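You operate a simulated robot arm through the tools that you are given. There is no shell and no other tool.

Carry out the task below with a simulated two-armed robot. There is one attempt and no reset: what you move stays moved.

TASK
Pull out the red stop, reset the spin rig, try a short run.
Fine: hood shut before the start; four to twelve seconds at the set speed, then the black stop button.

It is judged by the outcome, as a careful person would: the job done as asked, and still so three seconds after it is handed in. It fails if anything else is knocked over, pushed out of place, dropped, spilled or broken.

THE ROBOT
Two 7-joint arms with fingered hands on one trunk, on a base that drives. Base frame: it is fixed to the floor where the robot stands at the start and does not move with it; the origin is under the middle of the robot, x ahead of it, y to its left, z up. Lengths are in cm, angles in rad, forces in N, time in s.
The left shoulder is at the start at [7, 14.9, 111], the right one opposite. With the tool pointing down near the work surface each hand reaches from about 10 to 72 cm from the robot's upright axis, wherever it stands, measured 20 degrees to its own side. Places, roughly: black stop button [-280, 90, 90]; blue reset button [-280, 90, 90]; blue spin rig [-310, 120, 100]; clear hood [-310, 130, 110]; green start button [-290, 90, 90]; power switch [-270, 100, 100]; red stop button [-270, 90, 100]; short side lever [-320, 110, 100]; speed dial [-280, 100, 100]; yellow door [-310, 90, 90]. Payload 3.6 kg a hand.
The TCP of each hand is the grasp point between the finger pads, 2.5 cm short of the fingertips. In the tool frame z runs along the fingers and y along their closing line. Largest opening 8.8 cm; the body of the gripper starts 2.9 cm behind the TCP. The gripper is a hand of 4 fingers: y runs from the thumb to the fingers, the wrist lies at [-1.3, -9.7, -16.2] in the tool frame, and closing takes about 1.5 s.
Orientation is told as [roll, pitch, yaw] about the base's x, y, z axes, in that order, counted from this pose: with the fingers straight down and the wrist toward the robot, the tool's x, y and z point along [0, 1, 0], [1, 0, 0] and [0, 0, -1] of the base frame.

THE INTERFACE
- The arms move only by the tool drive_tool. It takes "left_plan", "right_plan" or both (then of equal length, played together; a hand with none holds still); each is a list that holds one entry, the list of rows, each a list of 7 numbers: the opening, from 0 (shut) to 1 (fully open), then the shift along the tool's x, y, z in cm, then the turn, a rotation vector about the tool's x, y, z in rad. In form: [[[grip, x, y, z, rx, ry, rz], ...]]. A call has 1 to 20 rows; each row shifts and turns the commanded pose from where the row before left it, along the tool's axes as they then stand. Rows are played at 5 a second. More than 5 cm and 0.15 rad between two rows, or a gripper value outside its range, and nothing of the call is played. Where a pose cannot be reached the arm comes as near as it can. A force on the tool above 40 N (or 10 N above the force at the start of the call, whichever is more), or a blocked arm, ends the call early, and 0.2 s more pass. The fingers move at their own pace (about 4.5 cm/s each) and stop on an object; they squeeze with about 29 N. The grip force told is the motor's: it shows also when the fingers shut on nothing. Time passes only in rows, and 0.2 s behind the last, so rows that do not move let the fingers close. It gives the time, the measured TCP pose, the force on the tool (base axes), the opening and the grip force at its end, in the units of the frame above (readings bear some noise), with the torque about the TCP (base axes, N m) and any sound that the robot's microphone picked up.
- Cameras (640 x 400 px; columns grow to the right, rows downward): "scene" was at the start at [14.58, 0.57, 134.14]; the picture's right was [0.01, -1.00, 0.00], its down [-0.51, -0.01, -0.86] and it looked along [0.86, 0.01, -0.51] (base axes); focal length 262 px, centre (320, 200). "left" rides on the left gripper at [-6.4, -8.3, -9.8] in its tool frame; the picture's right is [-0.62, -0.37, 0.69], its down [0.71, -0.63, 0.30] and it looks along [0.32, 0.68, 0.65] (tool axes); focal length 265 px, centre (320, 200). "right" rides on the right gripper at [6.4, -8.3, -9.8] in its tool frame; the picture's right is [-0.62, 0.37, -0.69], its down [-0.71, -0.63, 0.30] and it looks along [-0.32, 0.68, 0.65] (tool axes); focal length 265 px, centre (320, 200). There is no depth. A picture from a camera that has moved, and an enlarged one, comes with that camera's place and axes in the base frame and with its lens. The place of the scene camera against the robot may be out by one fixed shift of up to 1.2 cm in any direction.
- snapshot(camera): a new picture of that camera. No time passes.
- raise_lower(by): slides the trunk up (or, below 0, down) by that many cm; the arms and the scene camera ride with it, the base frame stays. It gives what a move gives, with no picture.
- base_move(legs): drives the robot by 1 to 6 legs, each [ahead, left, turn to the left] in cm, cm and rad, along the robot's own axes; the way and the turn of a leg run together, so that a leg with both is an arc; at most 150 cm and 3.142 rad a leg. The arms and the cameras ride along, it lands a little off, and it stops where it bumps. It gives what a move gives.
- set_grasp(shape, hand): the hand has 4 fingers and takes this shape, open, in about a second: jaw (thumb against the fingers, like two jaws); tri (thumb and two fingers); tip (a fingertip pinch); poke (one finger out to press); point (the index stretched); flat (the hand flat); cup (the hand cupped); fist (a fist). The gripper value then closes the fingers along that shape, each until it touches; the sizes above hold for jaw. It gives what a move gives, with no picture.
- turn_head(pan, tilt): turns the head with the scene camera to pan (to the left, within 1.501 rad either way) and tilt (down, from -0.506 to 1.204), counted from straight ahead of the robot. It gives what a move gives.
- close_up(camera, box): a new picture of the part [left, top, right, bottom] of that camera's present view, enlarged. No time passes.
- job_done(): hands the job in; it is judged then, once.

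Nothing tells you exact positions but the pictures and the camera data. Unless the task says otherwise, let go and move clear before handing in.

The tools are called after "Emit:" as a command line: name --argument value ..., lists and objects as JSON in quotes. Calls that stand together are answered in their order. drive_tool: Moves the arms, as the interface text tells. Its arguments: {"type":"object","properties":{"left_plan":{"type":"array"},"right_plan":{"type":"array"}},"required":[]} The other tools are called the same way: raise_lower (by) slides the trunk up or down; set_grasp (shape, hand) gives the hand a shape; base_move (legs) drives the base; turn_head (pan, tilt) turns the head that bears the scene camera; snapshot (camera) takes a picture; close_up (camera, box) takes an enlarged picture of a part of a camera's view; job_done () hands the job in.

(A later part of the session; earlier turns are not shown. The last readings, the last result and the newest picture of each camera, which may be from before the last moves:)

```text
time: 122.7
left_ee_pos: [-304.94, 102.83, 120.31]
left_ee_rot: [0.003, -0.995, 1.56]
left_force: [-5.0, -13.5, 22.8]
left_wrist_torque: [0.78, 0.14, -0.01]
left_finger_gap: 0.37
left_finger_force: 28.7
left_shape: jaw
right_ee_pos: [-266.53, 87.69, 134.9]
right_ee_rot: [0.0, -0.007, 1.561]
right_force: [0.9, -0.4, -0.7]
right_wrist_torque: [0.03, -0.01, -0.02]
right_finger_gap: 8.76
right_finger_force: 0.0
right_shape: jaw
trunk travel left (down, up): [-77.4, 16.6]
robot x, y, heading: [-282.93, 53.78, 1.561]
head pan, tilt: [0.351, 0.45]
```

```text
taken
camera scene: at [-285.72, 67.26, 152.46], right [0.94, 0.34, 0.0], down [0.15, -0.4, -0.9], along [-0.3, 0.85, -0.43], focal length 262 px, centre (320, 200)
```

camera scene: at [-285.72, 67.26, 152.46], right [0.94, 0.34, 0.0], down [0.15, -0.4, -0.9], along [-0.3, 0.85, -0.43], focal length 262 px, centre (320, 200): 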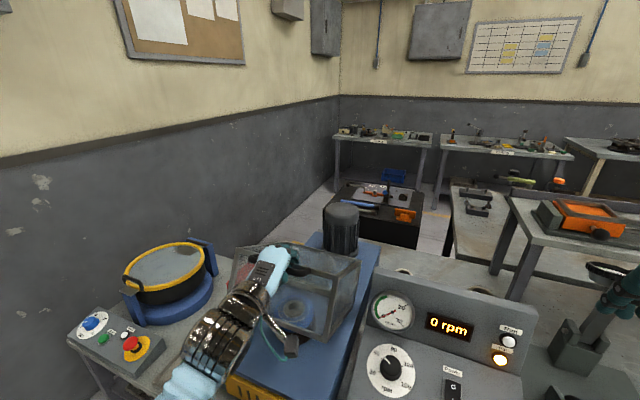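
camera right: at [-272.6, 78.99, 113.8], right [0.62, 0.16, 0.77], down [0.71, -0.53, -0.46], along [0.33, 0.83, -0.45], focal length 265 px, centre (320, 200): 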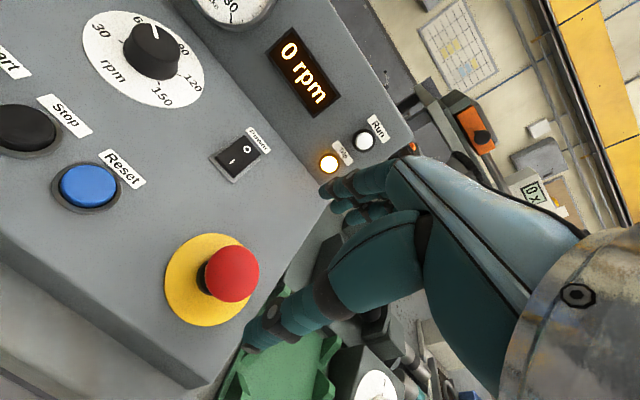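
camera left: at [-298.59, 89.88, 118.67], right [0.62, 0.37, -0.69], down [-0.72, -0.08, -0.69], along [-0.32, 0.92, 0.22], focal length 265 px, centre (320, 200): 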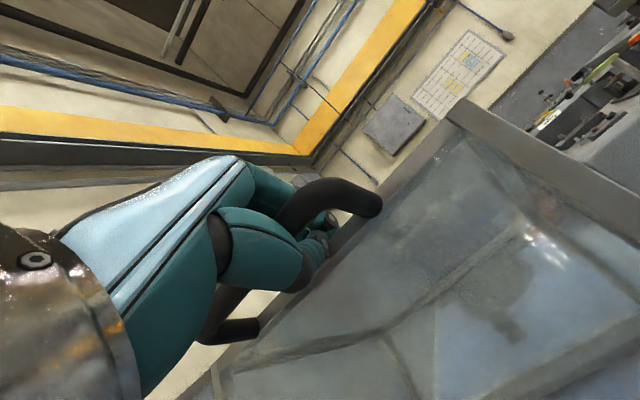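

The hood keeps coming down. The reaction force is radially outward, so I'll back up a bit more than I lower.

Emit:
base_move --legs '[[-2.5, 0, 0]]'

Emit:
raise_lower --by -1.3

Emit:
base_move --legs '[[-2, 0, 0]]'

Emit:
raise_lower --by -1.5

Emit:
snapshot --camera "scene"

```text
time: 123.7
left_ee_pos: [-305.04, 101.19, 119.15]
left_ee_rot: [-0.003, -0.971, 1.564]
left_force: [-2.4, 10.6, -5.5]
left_wrist_torque: [1.68, 0.12, -0.07]
left_finger_gap: 0.58
left_finger_force: 28.5
left_shape: jaw
right_ee_pos: [-266.61, 86.21, 134.62]
right_ee_rot: [0.0, 0.001, 1.561]
right_force: [0.1, 0.1, 0.4]
right_wrist_torque: [-0.01, -0.01, 0.05]
right_finger_gap: 8.75
right_finger_force: 0.1
right_shape: jaw
trunk travel left (down, up): [-77.4, 16.6]
robot x, y, heading: [-283.35, 51.23, 1.559]
head pan, tilt: [0.351, 0.45]
```

```text
time: 124.3
left_ee_pos: [-304.96, 100.58, 118.59]
left_ee_rot: [0.0, -0.986, 1.562]
left_force: [-7.1, -5.4, 13.8]
left_wrist_torque: [1.96, 0.19, 0.0]
left_finger_gap: 0.61
left_finger_force: 28.7
left_shape: jaw
right_ee_pos: [-266.62, 85.65, 133.59]
right_ee_rot: [0.0, -0.006, 1.561]
right_force: [-0.7, 0.1, -0.3]
right_wrist_torque: [0.0, -0.01, 0.01]
right_finger_gap: 8.79
right_finger_force: 0.1
right_shape: jaw
trunk travel left (down, up): [-76.1, 17.9]
robot x, y, heading: [-283.2, 51.27, 1.564]
head pan, tilt: [0.351, 0.45]
```

```text
time: 125.3
left_ee_pos: [-305.12, 99.49, 117.66]
left_ee_rot: [-0.005, -0.964, 1.568]
left_force: [-4.0, 19.7, -7.0]
left_wrist_torque: [2.62, 0.11, -0.06]
left_finger_gap: 0.75
left_finger_force: 29.6
left_shape: jaw
right_ee_pos: [-266.63, 84.47, 133.24]
right_ee_rot: [-0.003, 0.005, 1.56]
right_force: [-0.2, 0.9, -0.4]
right_wrist_torque: [-0.04, -0.02, -0.01]
right_finger_gap: 8.78
right_finger_force: 0.0
right_shape: jaw
trunk travel left (down, up): [-76.1, 17.9]
robot x, y, heading: [-283.25, 49.08, 1.565]
head pan, tilt: [0.351, 0.45]
```

```text
time: 125.9
left_ee_pos: [-305.12, 98.79, 116.84]
left_ee_rot: [-0.002, -0.981, 1.565]
left_force: [-8.2, 1.8, 12.0]
left_wrist_torque: [3.08, 0.25, 0.04]
left_finger_gap: 0.81
left_finger_force: 28.9
left_shape: jaw
right_ee_pos: [-266.67, 83.71, 131.98]
right_ee_rot: [-0.001, -0.003, 1.56]
right_force: [0.3, 0.0, -0.6]
right_wrist_torque: [-0.01, 0.0, 0.01]
right_finger_gap: 8.8
right_finger_force: 0.0
right_shape: jaw
trunk travel left (down, up): [-74.6, 19.4]
robot x, y, heading: [-283.19, 49.1, 1.563]
head pan, tilt: [0.351, 0.45]
```

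```text
taken
camera scene: at [-285.87, 62.93, 149.59], right [0.94, 0.34, 0.0], down [0.15, -0.41, -0.9], along [-0.3, 0.85, -0.43], focal length 262 px, centre (320, 200)
```

scene: 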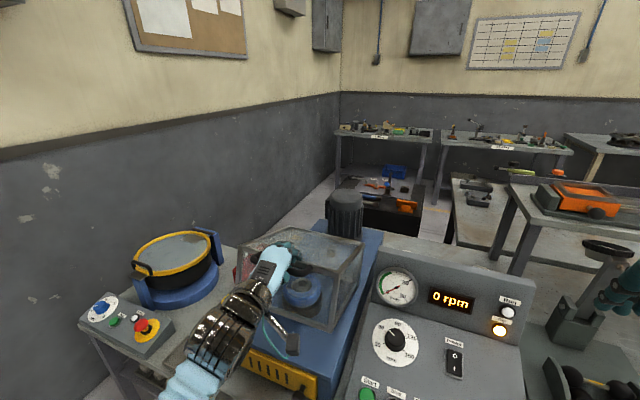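

The hood is nearly down, about 15° to go, but a twisting torque of about 3 N·m is building because the handle rotates in my fixed grip. I'll loosen the fingers slightly while keeping the bar caged, and turn the hand with it.

Emit:
drive_tool --left_plan '[[[0.12, 0, 0, 0, 0, 0, 0], [0.18, 0, 0, 0, -0.04, 0, 0], [0.2, 0, 0, 0, -0.06, 0, 0], [0.2, 0, 0, 0, -0.06, 0, 0], [0.2, 0, 0, 0, 0, 0, 0]]]'

Emit:
snapshot --camera "left"

Emit:
close_up --camera "scene" --box '[170, 170, 410, 400]'

```text
time: 127.1
left_ee_pos: [-305.02, 98.33, 116.83]
left_ee_rot: [-0.005, -1.138, 1.567]
left_force: [-5.3, -14.8, 12.7]
left_wrist_torque: [0.29, 0.04, 0.04]
left_finger_gap: 1.66
left_finger_force: 0.0
left_shape: jaw
right_ee_pos: [-266.73, 83.22, 132.09]
right_ee_rot: [0.002, -0.006, 1.558]
right_force: [0.0, -0.2, 1.0]
right_wrist_torque: [-0.01, 0.0, 0.0]
right_finger_gap: 8.81
right_finger_force: 0.1
right_shape: jaw
trunk travel left (down, up): [-74.6, 19.4]
robot x, y, heading: [-283.74, 48.93, 1.563]
head pan, tilt: [0.351, 0.45]
```

```text
taken
camera left: at [-298.62, 85.88, 113.39], right [0.63, 0.47, -0.62], down [-0.71, 0.02, -0.7], along [-0.32, 0.88, 0.34], focal length 265 px, centre (320, 200)
```

left: 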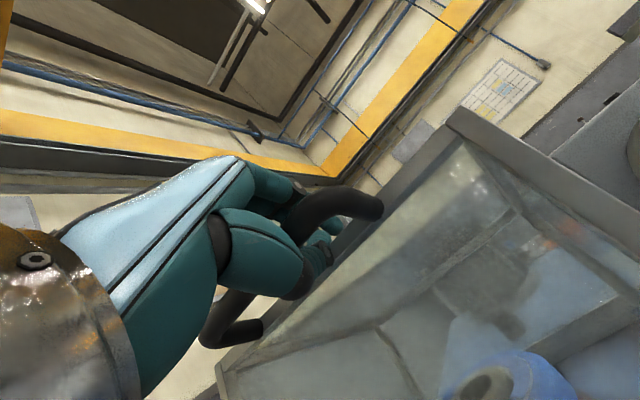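

```text
1.74 times, centred on (290, 285) of scene
camera zoom: at [-285.77, 62.39, 149.63], right [0.94, 0.34, 0.0], down [0.15, -0.41, -0.9], along [-0.3, 0.85, -0.43], focal length 455 px, centre (372, 52)
```

zoom: 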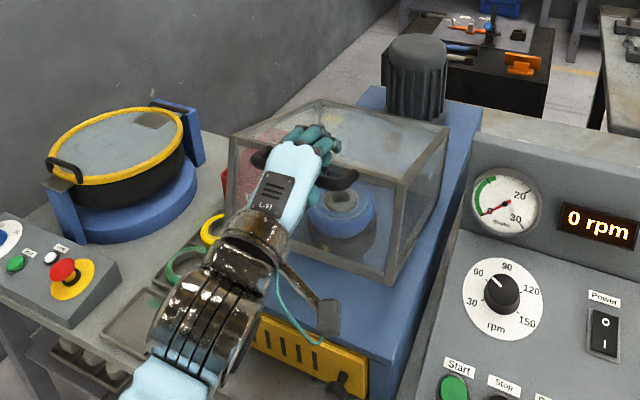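

Torque is relieved and the handle is still caged. The arm may have room now, so I'll lower the remaining few centimetres with it.

Emit:
drive_tool --left_plan '[[[0.15, 0, -1.2, -0.3, -0.03, 0, 0], [0.15, 0, -1.2, -0.3, -0.03, 0, 0], [0.15, 0, 0, 0, 0, 0, 0]]]'

Emit:
close_up --camera "scene" --box '[170, 170, 410, 400]'

```text
time: 127.9
left_ee_pos: [-305.17, 96.82, 114.83]
left_ee_rot: [-0.007, -1.196, 1.567]
left_force: [-6.7, -17.2, 12.0]
left_wrist_torque: [0.4, 0.05, 0.05]
left_finger_gap: 1.3
left_finger_force: 0.1
left_shape: jaw
right_ee_pos: [-266.62, 83.18, 132.11]
right_ee_rot: [-0.001, -0.007, 1.562]
right_force: [0.4, -0.6, -0.7]
right_wrist_torque: [0.0, 0.01, 0.04]
right_finger_gap: 8.79
right_finger_force: 0.0
right_shape: jaw
trunk travel left (down, up): [-74.6, 19.4]
robot x, y, heading: [-283.44, 49.08, 1.564]
head pan, tilt: [0.351, 0.45]
```

```text
1.74 times, centred on (290, 285) of scene
camera zoom: at [-285.83, 62.38, 149.63], right [0.94, 0.34, 0.0], down [0.15, -0.41, -0.9], along [-0.3, 0.85, -0.43], focal length 455 px, centre (372, 52)
```

zoom: 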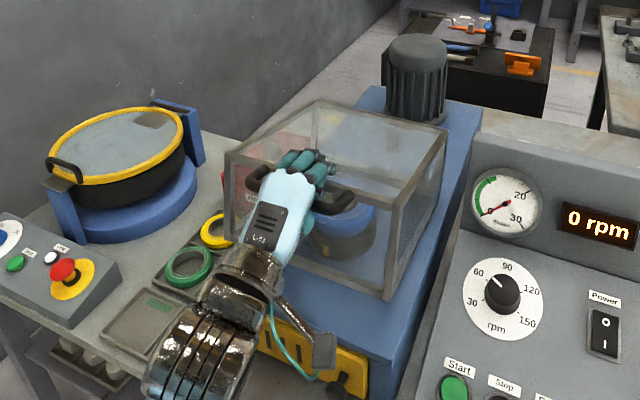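

The hood is almost flat. I'll continue with slightly more pull toward me to ease the radial push.

Emit:
drive_tool --left_plan '[[[0.15, 0, -1.3, -0.75, -0.03, 0, 0], [0.15, 0, -1.3, -0.75, -0.03, 0, 0], [0.15, 0, -1.0, -0.4, 0, 0, 0], [0.15, 0, 0, 0, 0, 0, 0]]]'

Emit:
close_up --camera "scene" --box '[170, 170, 410, 400]'

Emit:
snapshot --camera "left"

```text
time: 128.9
left_ee_pos: [-305.2, 94.72, 111.5]
left_ee_rot: [-0.01, -1.239, 1.572]
left_force: [-5.1, 14.7, -4.2]
left_wrist_torque: [1.31, 0.0, -0.01]
left_finger_gap: 1.49
left_finger_force: 0.1
left_shape: jaw
right_ee_pos: [-266.82, 84.24, 131.67]
right_ee_rot: [-0.003, 0.001, 1.56]
right_force: [0.4, -0.3, -0.3]
right_wrist_torque: [-0.02, 0.0, 0.03]
right_finger_gap: 8.79
right_finger_force: 0.0
right_shape: jaw
trunk travel left (down, up): [-74.6, 19.4]
robot x, y, heading: [-282.99, 49.06, 1.566]
head pan, tilt: [0.351, 0.45]
```

```text
1.74 times, centred on (290, 285) of scene
camera zoom: at [-285.91, 63.61, 149.49], right [0.94, 0.34, 0.0], down [0.15, -0.41, -0.9], along [-0.3, 0.85, -0.44], focal length 455 px, centre (372, 52)
```

zoom: 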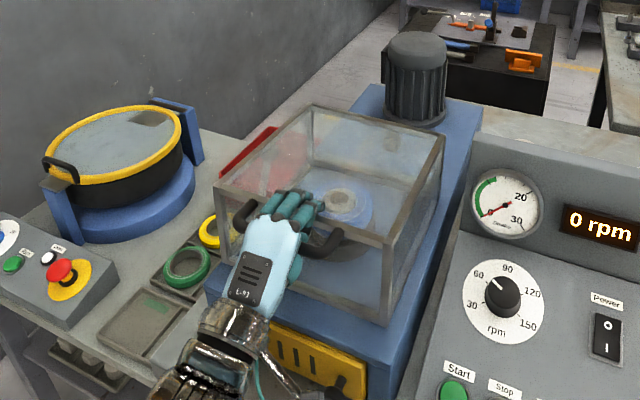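

```text
taken
camera left: at [-298.82, 82.67, 106.81], right [0.63, 0.53, -0.57], down [-0.71, 0.09, -0.7], along [-0.32, 0.84, 0.43], focal length 265 px, centre (320, 200)
```

left: 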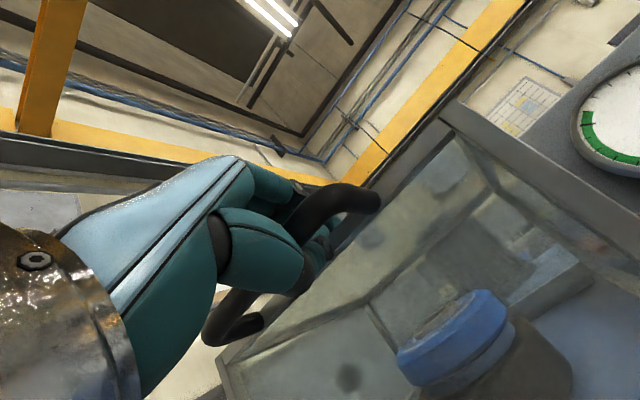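

The hood looks close to seated. I'll press down gently to find where it contacts the rig top.

Emit:
drive_tool --left_plan '[[[0.15, 0, -0.4, 0.4, 0, 0, 0], [0.15, 0, -0.5, 0.3, 0, 0, 0], [0.15, 0, -0.5, 0.2, 0, 0, 0], [0.15, 0, 0, 0, 0, 0, 0]]]'

Emit:
close_up --camera "scene" --box '[170, 170, 410, 400]'

```text
time: 129.9
left_ee_pos: [-305.18, 94.38, 110.49]
left_ee_rot: [-0.01, -1.256, 1.571]
left_force: [-8.3, -12.8, 7.6]
left_wrist_torque: [0.87, 0.03, 0.03]
left_finger_gap: 1.51
left_finger_force: 0.1
left_shape: jaw
right_ee_pos: [-266.75, 83.38, 132.14]
right_ee_rot: [0.0, -0.005, 1.56]
right_force: [-0.5, 0.3, -0.3]
right_wrist_torque: [0.0, 0.03, 0.02]
right_finger_gap: 8.8
right_finger_force: 0.0
right_shape: jaw
trunk travel left (down, up): [-74.6, 19.4]
robot x, y, heading: [-283.03, 49.31, 1.567]
head pan, tilt: [0.351, 0.45]
```

```text
1.74 times, centred on (290, 285) of scene
camera zoom: at [-285.89, 62.53, 149.61], right [0.94, 0.34, 0.0], down [0.15, -0.41, -0.9], along [-0.3, 0.85, -0.43], focal length 455 px, centre (372, 52)
```

zoom: 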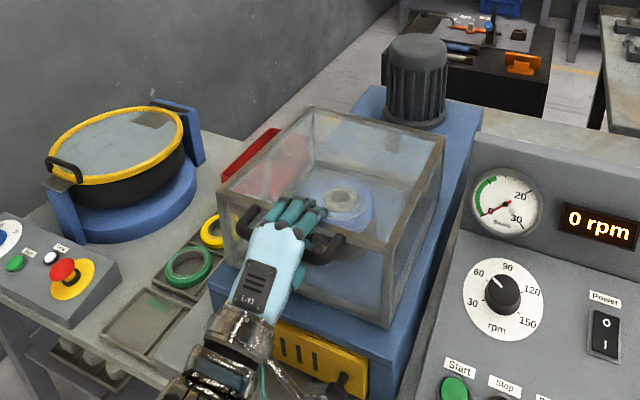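

Emit:
drive_tool --left_plan '[[[0.15, 0, -0.5, -0.1, 0, 0, 0], [0.15, 0, -0.5, -0.1, 0, 0, 0], [0.15, 0, -0.4, 0, 0, 0, 0], [0.15, 0, 0, 0, 0, 0, 0]]]'

Emit:
close_up --camera "scene" --box '[200, 210, 420, 400]'

```text
time: 130.9
left_ee_pos: [-305.07, 93.86, 109.56]
left_ee_rot: [-0.006, -1.264, 1.569]
left_force: [-11.4, 2.1, 23.0]
left_wrist_torque: [1.65, 0.13, -0.04]
left_finger_gap: 1.49
left_finger_force: 29.2
left_shape: jaw
right_ee_pos: [-266.76, 83.61, 131.88]
right_ee_rot: [0.0, -0.004, 1.56]
right_force: [-0.4, 0.2, 0.7]
right_wrist_torque: [-0.01, -0.02, -0.01]
right_finger_gap: 8.8
right_finger_force: 0.0
right_shape: jaw
trunk travel left (down, up): [-74.6, 19.4]
robot x, y, heading: [-283.33, 49.38, 1.562]
head pan, tilt: [0.351, 0.45]
```

```text
2.11 times, centred on (310, 305) of scene
camera zoom: at [-285.9, 62.84, 149.6], right [0.94, 0.34, 0.0], down [0.15, -0.41, -0.9], along [-0.3, 0.85, -0.43], focal length 551 px, centre (341, -21)
```

zoom: 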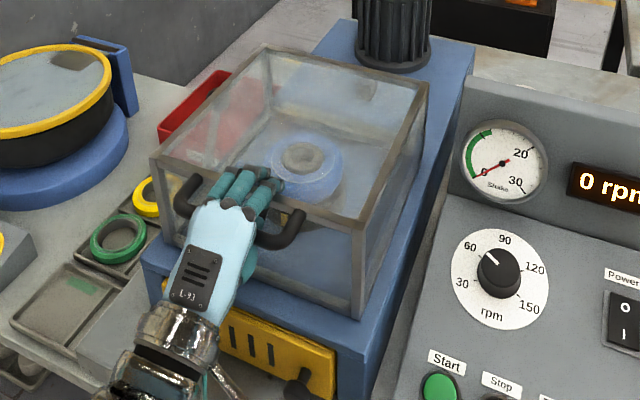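

A 23 N reaction at the bottom says the hood has seated. I'll ease the pressure, open the hand and withdraw straight back from the handle.

Emit:
drive_tool --left_plan '[[[0.2, 0, 0.3, 0, 0, 0, 0], [0.6, 0, 0, 0, 0, 0, 0], [0.8, 0, 0, 0, 0, 0, 0], [0.8, 0, 0, 0, 0, 0, 0], [0.8, 0, 0, 0, 0, 0, 0], [0.8, 0, 0, 0, 0, 0, 0], [0.8, 0, 0, 0, 0, 0, 0]]]'

Emit:
close_up --camera "scene" --box '[200, 210, 420, 400]'

Emit:
snapshot --camera "left"

```text
time: 132.5
left_ee_pos: [-305.08, 94.04, 109.75]
left_ee_rot: [-0.007, -1.263, 1.566]
left_force: [-8.9, 2.1, 21.9]
left_wrist_torque: [1.08, 0.04, -0.04]
left_finger_gap: 4.7
left_finger_force: 0.1
left_shape: jaw
right_ee_pos: [-266.64, 83.64, 131.96]
right_ee_rot: [0.001, -0.003, 1.56]
right_force: [0.4, 0.3, 0.5]
right_wrist_torque: [-0.01, 0.0, 0.01]
right_finger_gap: 8.78
right_finger_force: 0.0
right_shape: jaw
trunk travel left (down, up): [-74.6, 19.4]
robot x, y, heading: [-283.4, 48.97, 1.564]
head pan, tilt: [0.351, 0.45]
```

```text
2.11 times, centred on (310, 305) of scene
camera zoom: at [-285.8, 62.79, 149.59], right [0.94, 0.34, 0.0], down [0.15, -0.41, -0.9], along [-0.3, 0.85, -0.43], focal length 551 px, centre (341, -21)
```

zoom: 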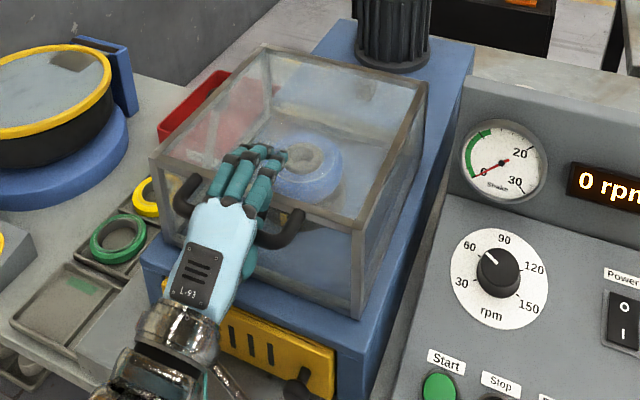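

```text
taken
camera left: at [-298.64, 82.0, 104.79], right [0.63, 0.54, -0.56], down [-0.71, 0.11, -0.69], along [-0.32, 0.83, 0.45], focal length 265 px, centre (320, 200)
```

left: 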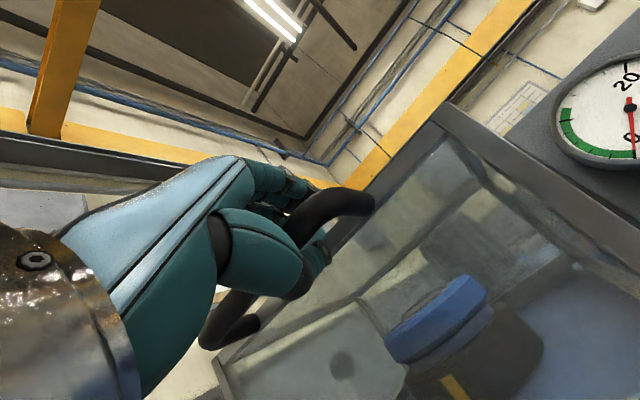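

The fingers have opened to 4.7 cm, but there's still about 22 N pushing the hand up. I'll ease the hand up slightly and then draw back along the tool axis, watching the force.

Emit:
drive_tool --left_plan '[[[0.8, 0, 0.3, 0, 0, 0, 0], [0.8, 0, 0.3, 0, 0, 0, 0], [0.8, 0, 0, 0, 0, 0, 0], [0.8, 0, 0, 0, 0, 0, 0]]]'

Emit:
close_up --camera "left" --box '[190, 150, 420, 370]'

```text
time: 133.5
left_ee_pos: [-305.2, 93.97, 109.97]
left_ee_rot: [-0.007, -1.255, 1.569]
left_force: [-7.4, -10.5, 8.8]
left_wrist_torque: [1.46, 0.04, 0.02]
left_finger_gap: 4.82
left_finger_force: 0.0
left_shape: jaw
right_ee_pos: [-266.7, 83.43, 132.01]
right_ee_rot: [0.001, -0.005, 1.562]
right_force: [-0.1, 0.2, -0.7]
right_wrist_torque: [-0.01, 0.03, -0.01]
right_finger_gap: 8.79
right_finger_force: 0.1
right_shape: jaw
trunk travel left (down, up): [-74.6, 19.4]
robot x, y, heading: [-283.07, 49.1, 1.567]
head pan, tilt: [0.351, 0.45]
```

```text
1.82 times, centred on (305, 260) of left
camera zoom: at [-298.71, 82.05, 105.16], right [0.63, 0.54, -0.56], down [-0.71, 0.1, -0.7], along [-0.32, 0.84, 0.45], focal length 483 px, centre (347, 91)
```

zoom: 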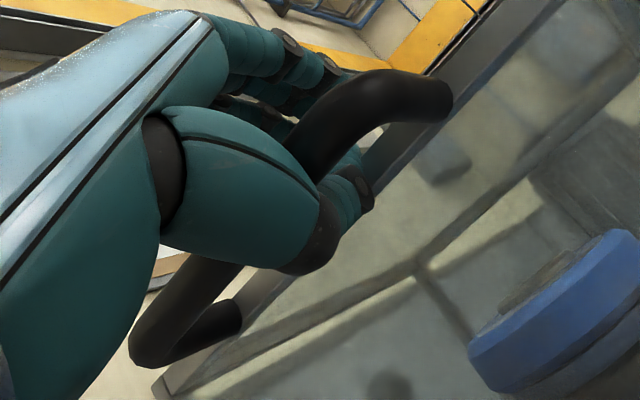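

The bar sits close to the palm, and the 4.8 cm opening should clear it. I'll draw the hand straight back in small steps.

Emit:
drive_tool --left_plan '[[[1, 0, 0, -0.6, 0, 0, 0], [1, 0, 0, -0.8, 0, 0, 0], [1, 0, 0, -0.8, 0, 0, 0], [1, 0, 0, 0, 0, 0, 0]]]'

Emit:
snapshot --camera "left"

Emit:
close_up --camera "scene" --box '[200, 210, 420, 400]'

```text
time: 134.3
left_ee_pos: [-305.18, 93.79, 109.44]
left_ee_rot: [0.0, -1.232, 1.565]
left_force: [-9.8, 43.0, -7.5]
left_wrist_torque: [3.02, -0.09, 0.05]
left_finger_gap: 5.36
left_finger_force: 0.1
left_shape: jaw
right_ee_pos: [-266.71, 85.04, 131.6]
right_ee_rot: [0.0, 0.009, 1.559]
right_force: [-0.5, -0.7, -0.1]
right_wrist_torque: [0.02, 0.02, 0.0]
right_finger_gap: 8.76
right_finger_force: 0.1
right_shape: jaw
trunk travel left (down, up): [-74.6, 19.4]
robot x, y, heading: [-283.17, 49.05, 1.563]
head pan, tilt: [0.351, 0.45]
stopped in row 3 (left hand): the force on the tool passed its limit at 49 N (the readings are from after the stop); the commanded pose is now the measured one
```

```text
taken
camera left: at [-298.88, 81.75, 104.98], right [0.62, 0.53, -0.58], down [-0.71, 0.08, -0.7], along [-0.32, 0.85, 0.43], focal length 265 px, centre (320, 200)
```

left: 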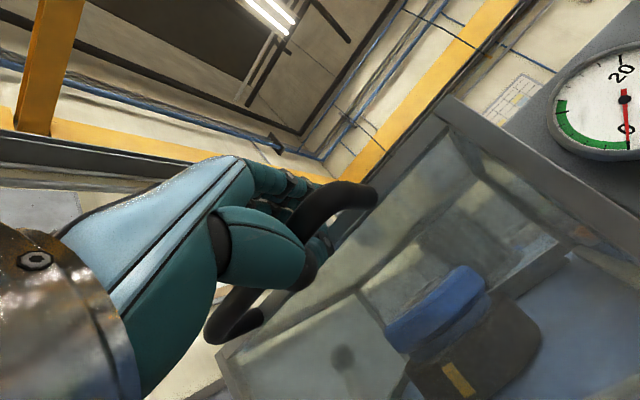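

```text
2.11 times, centred on (310, 305) of scene
camera zoom: at [-285.9, 64.48, 149.39], right [0.94, 0.34, 0.0], down [0.15, -0.42, -0.9], along [-0.3, 0.84, -0.44], focal length 551 px, centre (341, -21)
```

zoom: 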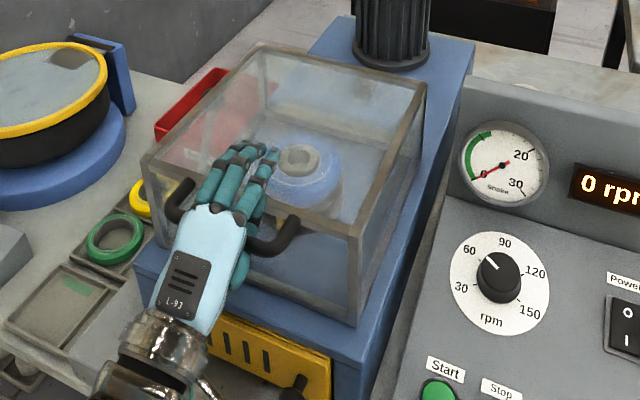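

The hand is caught: the thumb tip seems to be behind the bar, with the hood face blocking its opening. I'll relax the pull by moving forward again, and turn the right hand's camera toward the handle to see the contact.

Emit:
drive_tool --left_plan '[[[0.6, 0, 0, 0.5, 0, 0, 0], [0.6, 0, 0, 0.5, 0, 0, 0], [0.6, 0, 0, 0.3, 0, 0, 0], [0.6, 0, 0, 0, 0, 0, 0], [0.6, 0, 0, 0, 0, 0, 0], [0.6, 0, 0, 0, 0, 0, 0], [0.6, 0, 0, 0, 0, 0, 0], [0.6, 0, 0, 0, 0, 0, 0], [0.6, 0, 0, 0, 0, 0, 0], [0.6, 0, 0, 0, 0, 0, 0]]]' --right_plan '[[[1, 0, 0, 0, 0, 0, -0.14], [1, 0, 0, 0, 0, 0, -0.14], [1, 0, 0, 0, 0, 0, -0.14], [1, 0, 0, 0, 0, 0, -0.14], [1, 0, 0, 0, 0, 0, -0.14], [1, 0, 0, 0, 0, 0, -0.14], [1, 0, 0, 0, 0, 0, -0.14], [1, 0, 0, 0, 0, 0, -0.14], [1, 0, 0, 0, 0, 0, -0.14], [1, 0, 0, 0, 0, 0, -0.14]]]'

Emit:
snapshot --camera "right"

Emit:
snapshot --camera "left"

```text
time: 136.5
left_ee_pos: [-305.24, 93.74, 109.97]
left_ee_rot: [-0.007, -1.249, 1.567]
left_force: [-5.2, -6.3, 13.7]
left_wrist_torque: [0.83, -0.06, -0.01]
left_finger_gap: 4.08
left_finger_force: 0.2
left_shape: jaw
right_ee_pos: [-269.53, 79.82, 133.04]
right_ee_rot: [-0.002, -0.001, 2.957]
right_force: [-0.4, 0.0, 1.0]
right_wrist_torque: [-0.02, 0.02, -0.02]
right_finger_gap: 8.78
right_finger_force: 0.1
right_shape: jaw
right hand out of reach, approached as far as the arm can: row 9, 10
trunk travel left (down, up): [-74.6, 19.4]
robot x, y, heading: [-283.03, 48.6, 1.564]
head pan, tilt: [0.351, 0.45]
```

```text
taken
camera right: at [-262.59, 71.89, 142.86], right [-0.25, 0.67, 0.69], down [0.75, 0.59, -0.3], along [-0.61, 0.45, -0.65], focal length 265 px, centre (320, 200)
```

right: 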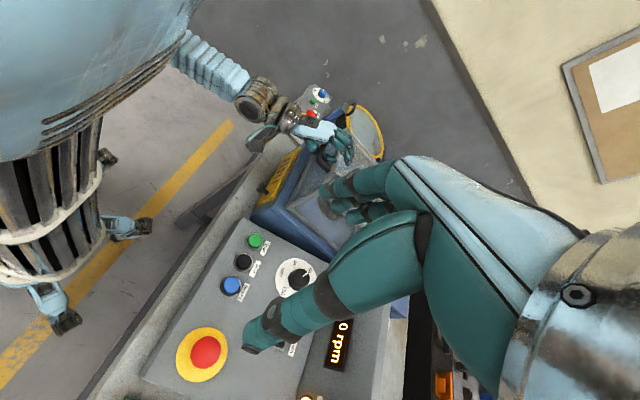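

```text
taken
camera left: at [-298.7, 81.69, 105.17], right [0.63, 0.54, -0.57], down [-0.71, 0.1, -0.7], along [-0.32, 0.84, 0.44], focal length 265 px, centre (320, 200)
```

left: 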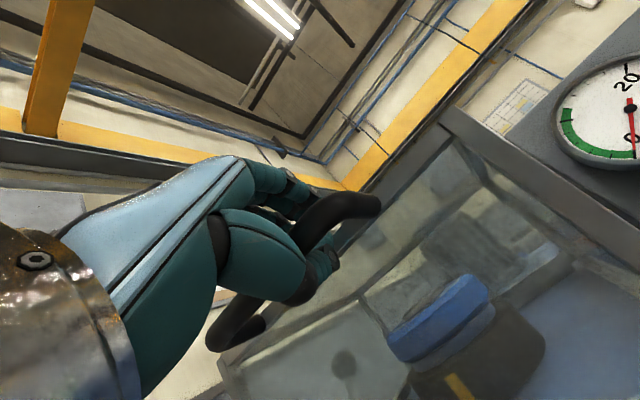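

Emit:
close_up --camera "right" --box '[240, 80, 400, 220]'

Emit:
close_up --camera "left" --box '[200, 160, 400, 360]'

Emit:
close_up --camera "scene" --box '[250, 260, 350, 360]'

```text
2.86 times, centred on (320, 150) of right
camera zoom: at [-262.59, 71.89, 142.86], right [-0.25, 0.67, 0.69], down [0.75, 0.59, -0.3], along [-0.61, 0.45, -0.65], focal length 758 px, centre (320, 343)
```

zoom: 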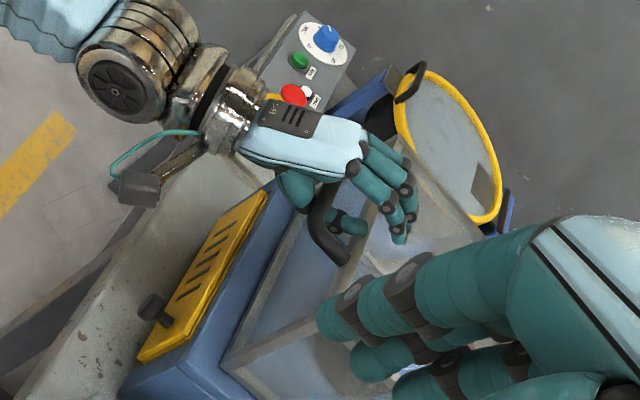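

```text
2.00 times, centred on (300, 260) of left
camera zoom: at [-298.7, 81.69, 105.17], right [0.63, 0.54, -0.57], down [-0.71, 0.1, -0.7], along [-0.32, 0.84, 0.44], focal length 531 px, centre (360, 80)
```

zoom: 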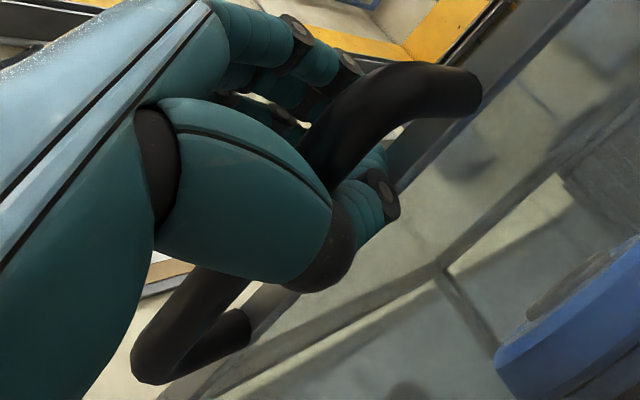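

```text
4.00 times, centred on (300, 310) of scene
camera zoom: at [-285.81, 62.73, 149.59], right [0.94, 0.34, 0.0], down [0.15, -0.41, -0.9], along [-0.3, 0.85, -0.43], focal length 1047 px, centre (400, -240)
```

zoom: 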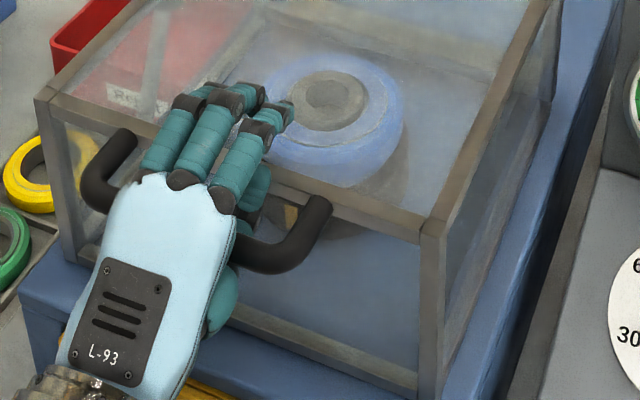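

Now I can see it: the palm is over the bar, the fingers lie on top of the hood, and the thumb curls under the bar toward the face. If I pitch the hand downward, the thumb should swing out in front of the bar so I can lift off. I'll try that gently.

Emit:
drive_tool --left_plan '[[[0.7, 0, 0, 0, 0.07, 0, 0], [0.7, 0, 0, 0, 0.07, 0, 0], [0.7, 0, 0, 0, 0.07, 0, 0], [0.7, 0, 0, 0, 0, 0, 0]]]'

Emit:
close_up --camera "scene" --box '[230, 240, 350, 360]'

Emit:
close_up --camera "right" --box '[240, 80, 400, 220]'

```text
time: 137.5
left_ee_pos: [-305.3, 94.05, 109.74]
left_ee_rot: [-0.007, -1.035, 1.567]
left_force: [-6.0, 5.8, 2.6]
left_wrist_torque: [2.01, -0.28, 0.14]
left_finger_gap: 4.54
left_finger_force: 0.0
left_shape: jaw
right_ee_pos: [-269.65, 80.21, 132.95]
right_ee_rot: [-0.001, 0.001, 2.955]
right_force: [-0.1, 0.5, 0.6]
right_wrist_torque: [0.03, -0.01, -0.02]
right_finger_gap: 8.8
right_finger_force: 0.1
right_shape: jaw
trunk travel left (down, up): [-74.6, 19.4]
robot x, y, heading: [-283.4, 49.39, 1.565]
head pan, tilt: [0.351, 0.45]
```

```text
3.33 times, centred on (290, 300) of scene
camera zoom: at [-285.88, 63.16, 149.54], right [0.94, 0.34, 0.0], down [0.15, -0.41, -0.9], along [-0.3, 0.85, -0.44], focal length 873 px, centre (420, -133)
```

zoom: 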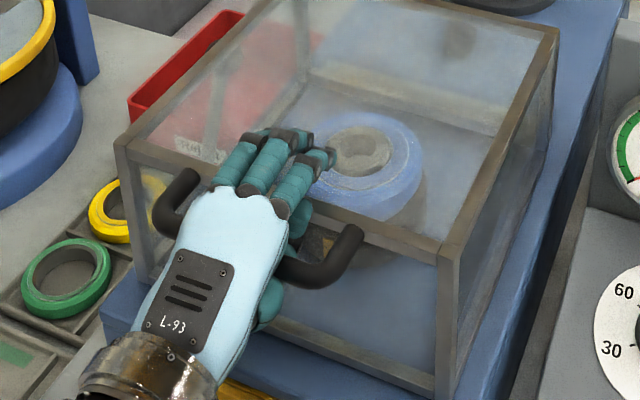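

```text
2.86 times, centred on (320, 150) of right
camera zoom: at [-262.68, 72.3, 142.78], right [-0.25, 0.68, 0.69], down [0.75, 0.59, -0.3], along [-0.61, 0.44, -0.65], focal length 758 px, centre (320, 343)
```

zoom: 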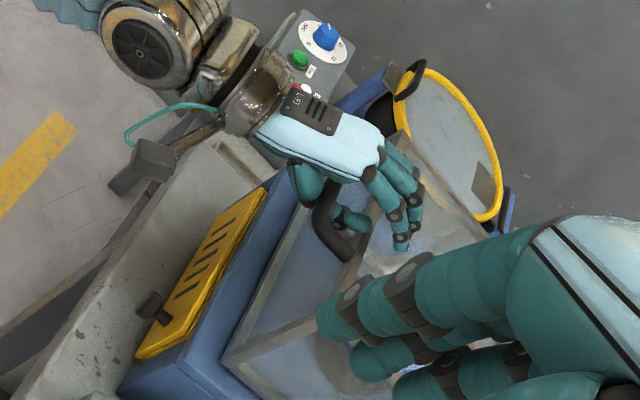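

The rotation works with low force. I'll continue pitching down, with the fingers opened wider.

Emit:
drive_tool --left_plan '[[[0.85, 0, 0, 0, 0.05, 0, 0], [0.9, 0, 0, 0, 0.06, 0, 0], [0.95, 0, 0, 0, 0.06, 0, 0], [1, 0, 0, 0, 0.06, 0, 0], [1, 0, 0, 0, 0, 0, 0], [1, 0, 0, 0, 0, 0, 0]]]'

Emit:
close_up --camera "scene" --box '[230, 240, 350, 360]'

Emit:
close_up --camera "right" --box '[240, 80, 400, 220]'

Emit:
snapshot --camera "left"

```text
time: 138.6
left_ee_pos: [-305.45, 94.61, 110.34]
left_ee_rot: [-0.001, -0.844, 1.564]
left_force: [-10.8, -32.8, 21.7]
left_wrist_torque: [1.67, -0.35, -0.07]
left_finger_gap: 5.74
left_finger_force: 0.1
left_shape: jaw
left hand out of reach, approached as far as the arm can: row 1, 2, 3, 4
right_ee_pos: [-269.51, 79.11, 133.36]
right_ee_rot: [-0.007, -0.001, 2.955]
right_force: [0.7, 0.1, 0.0]
right_wrist_torque: [-0.02, -0.02, -0.03]
right_finger_gap: 8.74
right_finger_force: 0.0
right_shape: jaw
trunk travel left (down, up): [-74.6, 19.4]
robot x, y, heading: [-282.99, 48.92, 1.565]
head pan, tilt: [0.351, 0.45]
stopped in row 5 (left hand): the force on the tool passed its limit at 41 N (the readings are from after the stop); the commanded pose is now the measured one
```

```text
3.33 times, centred on (290, 300) of scene
camera zoom: at [-285.86, 62.04, 149.67], right [0.94, 0.34, 0.0], down [0.15, -0.4, -0.9], along [-0.3, 0.85, -0.43], focal length 873 px, centre (420, -133)
```

zoom: 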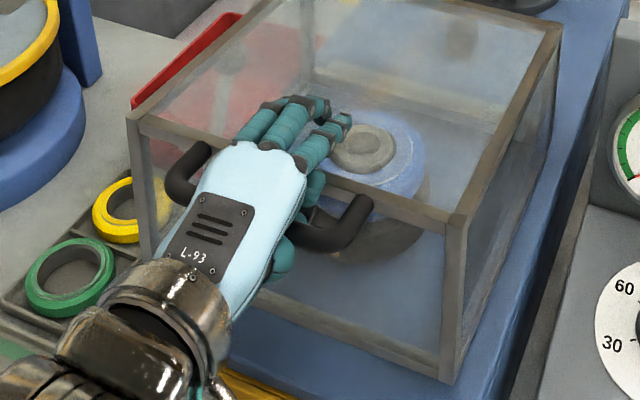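

```text
2.86 times, centred on (320, 150) of right
camera zoom: at [-262.67, 71.25, 142.99], right [-0.25, 0.67, 0.7], down [0.75, 0.59, -0.3], along [-0.61, 0.45, -0.65], focal length 758 px, centre (320, 343)
```

zoom: 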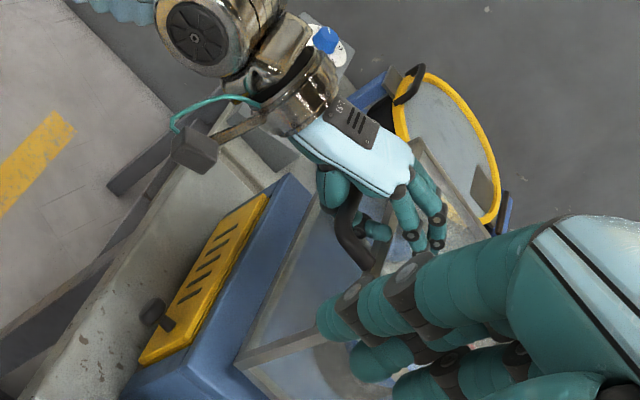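

```text
taken
camera left: at [-298.91, 81.73, 110.61], right [0.62, 0.27, -0.74], down [-0.72, -0.18, -0.67], along [-0.32, 0.95, 0.08], focal length 265 px, centre (320, 200)
```

left: 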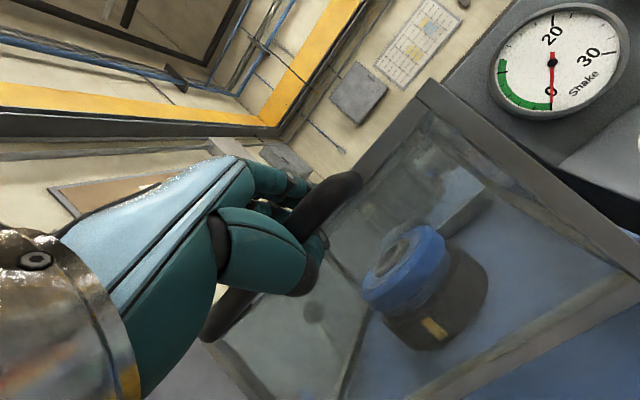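

The arm is cramped again and the hand is pressing forward. I'll back the base slightly to relieve that and gain room.

Emit:
base_move --legs '[[-1.5, 0, 0]]'

Emit:
drive_tool --left_plan '[[[1, 0, 0, 0, 0, 0, 0], [1, 0, 0, 0, 0, 0, 0], [1, 0, 0, 0, 0, 0, 0]]]'

Emit:
close_up --camera "scene" --box '[230, 240, 350, 360]'

Emit:
close_up --camera "left" --box '[180, 140, 400, 370]'

```text
time: 139.5
left_ee_pos: [-305.36, 93.94, 108.9]
left_ee_rot: [-0.005, -0.817, 1.566]
left_force: [-10.2, 12.1, 0.9]
left_wrist_torque: [2.16, -0.46, 0.15]
left_finger_gap: 5.38
left_finger_force: 0.0
left_shape: jaw
right_ee_pos: [-269.8, 78.52, 133.09]
right_ee_rot: [-0.003, 0.0, 2.955]
right_force: [-0.4, 0.3, 0.2]
right_wrist_torque: [0.06, -0.01, -0.03]
right_finger_gap: 8.76
right_finger_force: 0.1
right_shape: jaw
trunk travel left (down, up): [-74.6, 19.4]
robot x, y, heading: [-283.45, 47.8, 1.56]
head pan, tilt: [0.351, 0.45]
```

```text
time: 140.3
left_ee_pos: [-305.43, 93.98, 109.16]
left_ee_rot: [-0.004, -0.818, 1.565]
left_force: [-12.2, 1.5, 5.8]
left_wrist_torque: [2.15, -0.43, -0.01]
left_finger_gap: 5.41
left_finger_force: 0.0
left_shape: jaw
right_ee_pos: [-269.95, 78.51, 132.91]
right_ee_rot: [-0.001, 0.002, 2.953]
right_force: [-0.4, 0.1, 0.4]
right_wrist_torque: [-0.02, 0.03, -0.02]
right_finger_gap: 8.79
right_finger_force: 0.1
right_shape: jaw
trunk travel left (down, up): [-74.6, 19.4]
robot x, y, heading: [-283.09, 47.58, 1.565]
head pan, tilt: [0.351, 0.45]
```

```text
3.33 times, centred on (290, 300) of scene
camera zoom: at [-286.05, 61.36, 149.56], right [0.94, 0.34, 0.0], down [0.15, -0.41, -0.9], along [-0.3, 0.85, -0.44], focal length 873 px, centre (420, -133)
```

zoom: 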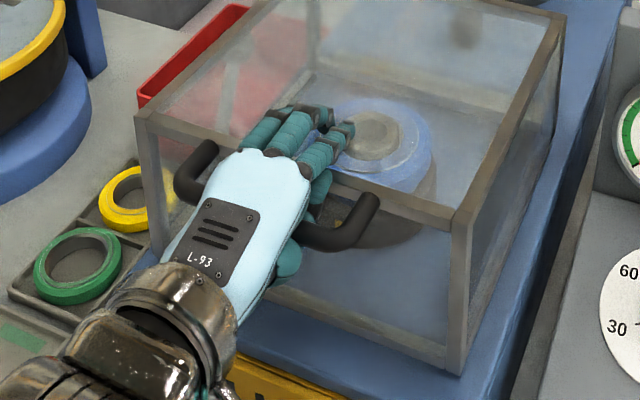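

```text
1.74 times, centred on (290, 255) of left
camera zoom: at [-299.03, 81.07, 109.75], right [0.62, 0.25, -0.74], down [-0.71, -0.2, -0.67], along [-0.32, 0.95, 0.05], focal length 462 px, centre (372, 104)
```

zoom: 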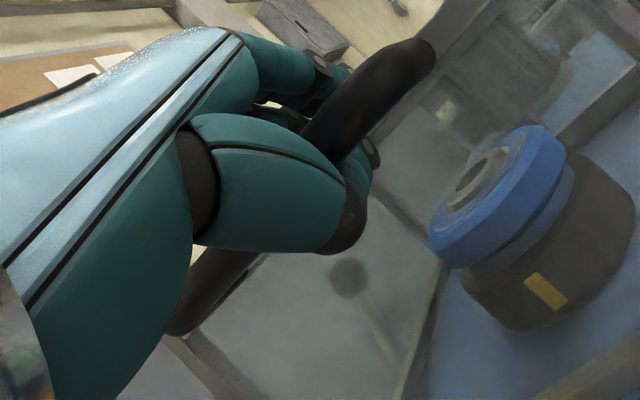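

Emit:
close_up --camera "right" --box '[290, 110, 370, 180]'

Emit:
close_up --camera "scene" --box '[255, 260, 325, 325]'

```text
5.71 times, centred on (330, 145) of right
camera zoom: at [-262.87, 70.56, 142.85], right [-0.25, 0.68, 0.69], down [0.75, 0.59, -0.3], along [-0.61, 0.45, -0.65], focal length 1517 px, centre (263, 514)
```

zoom: 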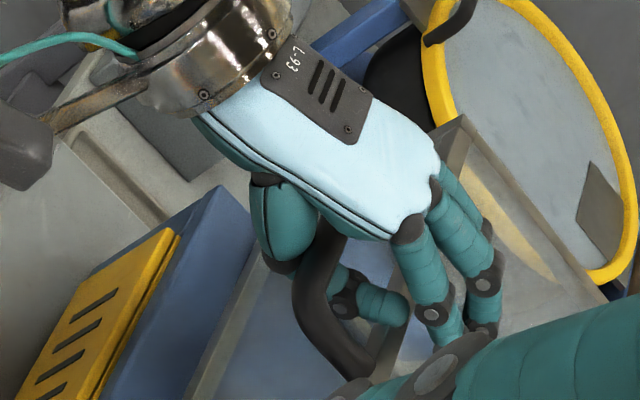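

```text
6.15 times, centred on (290, 292) of scene
camera zoom: at [-286.05, 61.36, 149.56], right [0.94, 0.34, 0.0], down [0.15, -0.41, -0.9], along [-0.3, 0.85, -0.44], focal length 1611 px, centre (505, -369)
```

zoom: 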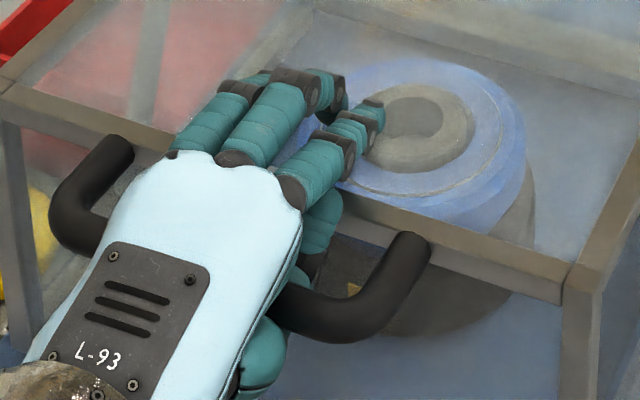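

The view shows the thumb running under the bar with its tip over the hood's front top edge. That is why it can't open. I need to slide the hand back and down so the thumb comes out from under the bar, so I'll try that in small steps.

Emit:
drive_tool --left_plan '[[[1, 0, -0.4, -0.1, 0, 0, 0], [1, 0, -0.4, -0.1, 0, 0, 0], [1, 0, -0.4, -0.1, 0, 0, 0], [1, 0, 0, 0, 0, 0, 0]]]'

Emit:
close_up --camera "right" --box '[290, 110, 370, 180]'

Emit:
close_up --camera "scene" --box '[255, 260, 325, 325]'

```text
time: 141.3
left_ee_pos: [-305.36, 93.47, 107.94]
left_ee_rot: [-0.004, -0.817, 1.566]
left_force: [-10.8, 12.1, 3.5]
left_wrist_torque: [2.44, -0.51, 0.11]
left_finger_gap: 5.4
left_finger_force: 0.0
left_shape: jaw
left hand out of reach, approached as far as the arm can: row 2
right_ee_pos: [-269.77, 78.73, 133.02]
right_ee_rot: [0.003, 0.001, 2.956]
right_force: [0.2, 0.4, -0.1]
right_wrist_torque: [0.01, 0.01, -0.02]
right_finger_gap: 8.76
right_finger_force: 0.2
right_shape: jaw
trunk travel left (down, up): [-74.6, 19.4]
robot x, y, heading: [-283.06, 47.51, 1.562]
head pan, tilt: [0.351, 0.45]
```

```text
5.71 times, centred on (330, 145) of right
camera zoom: at [-262.89, 70.89, 142.79], right [-0.25, 0.68, 0.69], down [0.75, 0.59, -0.3], along [-0.61, 0.44, -0.66], focal length 1517 px, centre (263, 514)
```

zoom: 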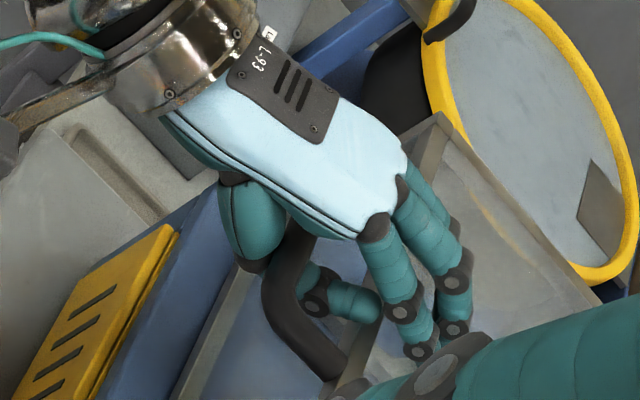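

```text
6.15 times, centred on (290, 292) of scene
camera zoom: at [-286.06, 61.7, 149.52], right [0.94, 0.34, 0.0], down [0.15, -0.41, -0.9], along [-0.3, 0.85, -0.44], focal length 1611 px, centre (505, -369)
```

zoom: 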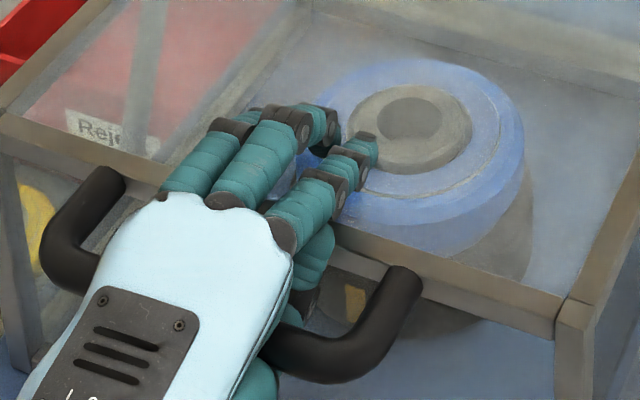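

The hood itself moved down about 1.5 cm with that, so it wasn't fully seated before. I'll check the gap between the hood's lower rim and the rig top.

Emit:
close_up --camera "scene" --box '[220, 220, 400, 400]'

Emit:
snapshot --camera "left"

Emit:
close_up --camera "right" --box '[230, 100, 390, 240]'

```text
2.22 times, centred on (310, 310) of scene
camera zoom: at [-286.06, 61.7, 149.52], right [0.94, 0.34, 0.0], down [0.15, -0.41, -0.9], along [-0.3, 0.85, -0.44], focal length 582 px, centre (342, -44)
```

zoom: 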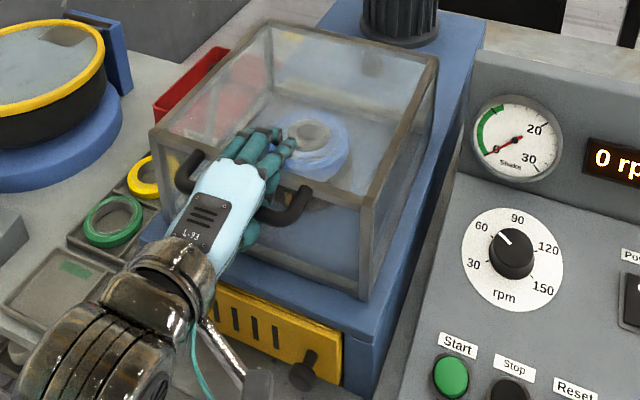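

```text
taken
camera left: at [-299.08, 80.6, 108.66], right [0.62, 0.25, -0.74], down [-0.71, -0.2, -0.67], along [-0.32, 0.95, 0.05], focal length 265 px, centre (320, 200)
```

left: 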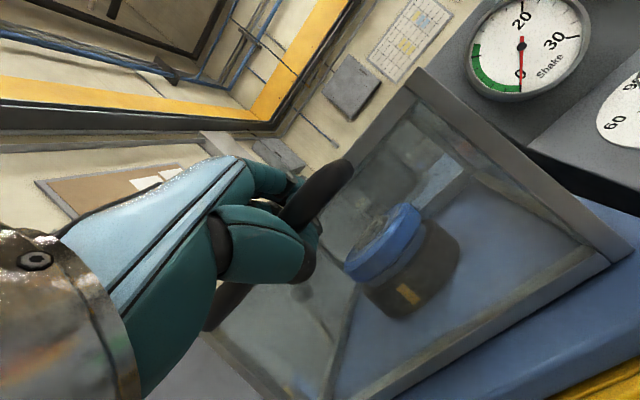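

```text
2.86 times, centred on (310, 170) of right
camera zoom: at [-262.89, 70.89, 142.79], right [-0.25, 0.68, 0.69], down [0.75, 0.59, -0.3], along [-0.61, 0.44, -0.66], focal length 758 px, centre (349, 286)
```

zoom: 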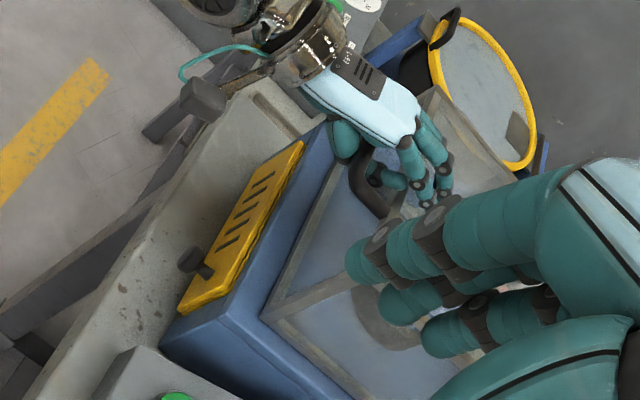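

The rim now seems to sit near the rig top (z≈98), but the hand is still wedged. I'll lower the right hand to get a side view with its camera and see how the thumb, bar and hood edge sit.

Emit:
drive_tool --right_plan '[[[1, -1.42, 1.45, 3.67, 0, 0, 0], [1, -1.42, 1.45, 3.67, 0, 0, 0], [1, -1.42, 1.45, 3.67, 0, 0, 0], [1, -1.42, 1.45, 3.67, 0, 0, 0], [1, -1.42, 1.45, 3.67, 0, 0, 0], [1, 0, 0, 0, 0, 0, 0]]]'

Emit:
snapshot --camera "right"

```text
time: 142.7
left_ee_pos: [-305.48, 93.51, 108.04]
left_ee_rot: [-0.005, -0.818, 1.566]
left_force: [-11.9, 11.8, 2.5]
left_wrist_torque: [2.44, -0.47, -0.01]
left_finger_gap: 5.4
left_finger_force: 0.1
left_shape: jaw
right_ee_pos: [-272.83, 78.22, 126.38]
right_ee_rot: [0.003, 0.003, 2.954]
right_force: [0.0, 0.3, 0.3]
right_wrist_torque: [0.01, 0.0, -0.03]
right_finger_gap: 8.77
right_finger_force: 0.1
right_shape: jaw
right hand out of reach, approached as far as the arm can: row 1, 2, 3, 4, 5
trunk travel left (down, up): [-74.6, 19.4]
robot x, y, heading: [-283.46, 47.09, 1.561]
head pan, tilt: [0.351, 0.45]
```

```text
taken
camera right: at [-265.97, 70.43, 136.25], right [-0.25, 0.68, 0.69], down [0.75, 0.58, -0.31], along [-0.61, 0.44, -0.66], focal length 265 px, centre (320, 200)
```

right: 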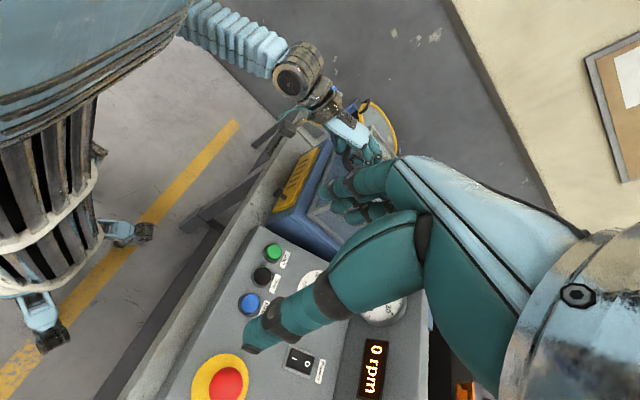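

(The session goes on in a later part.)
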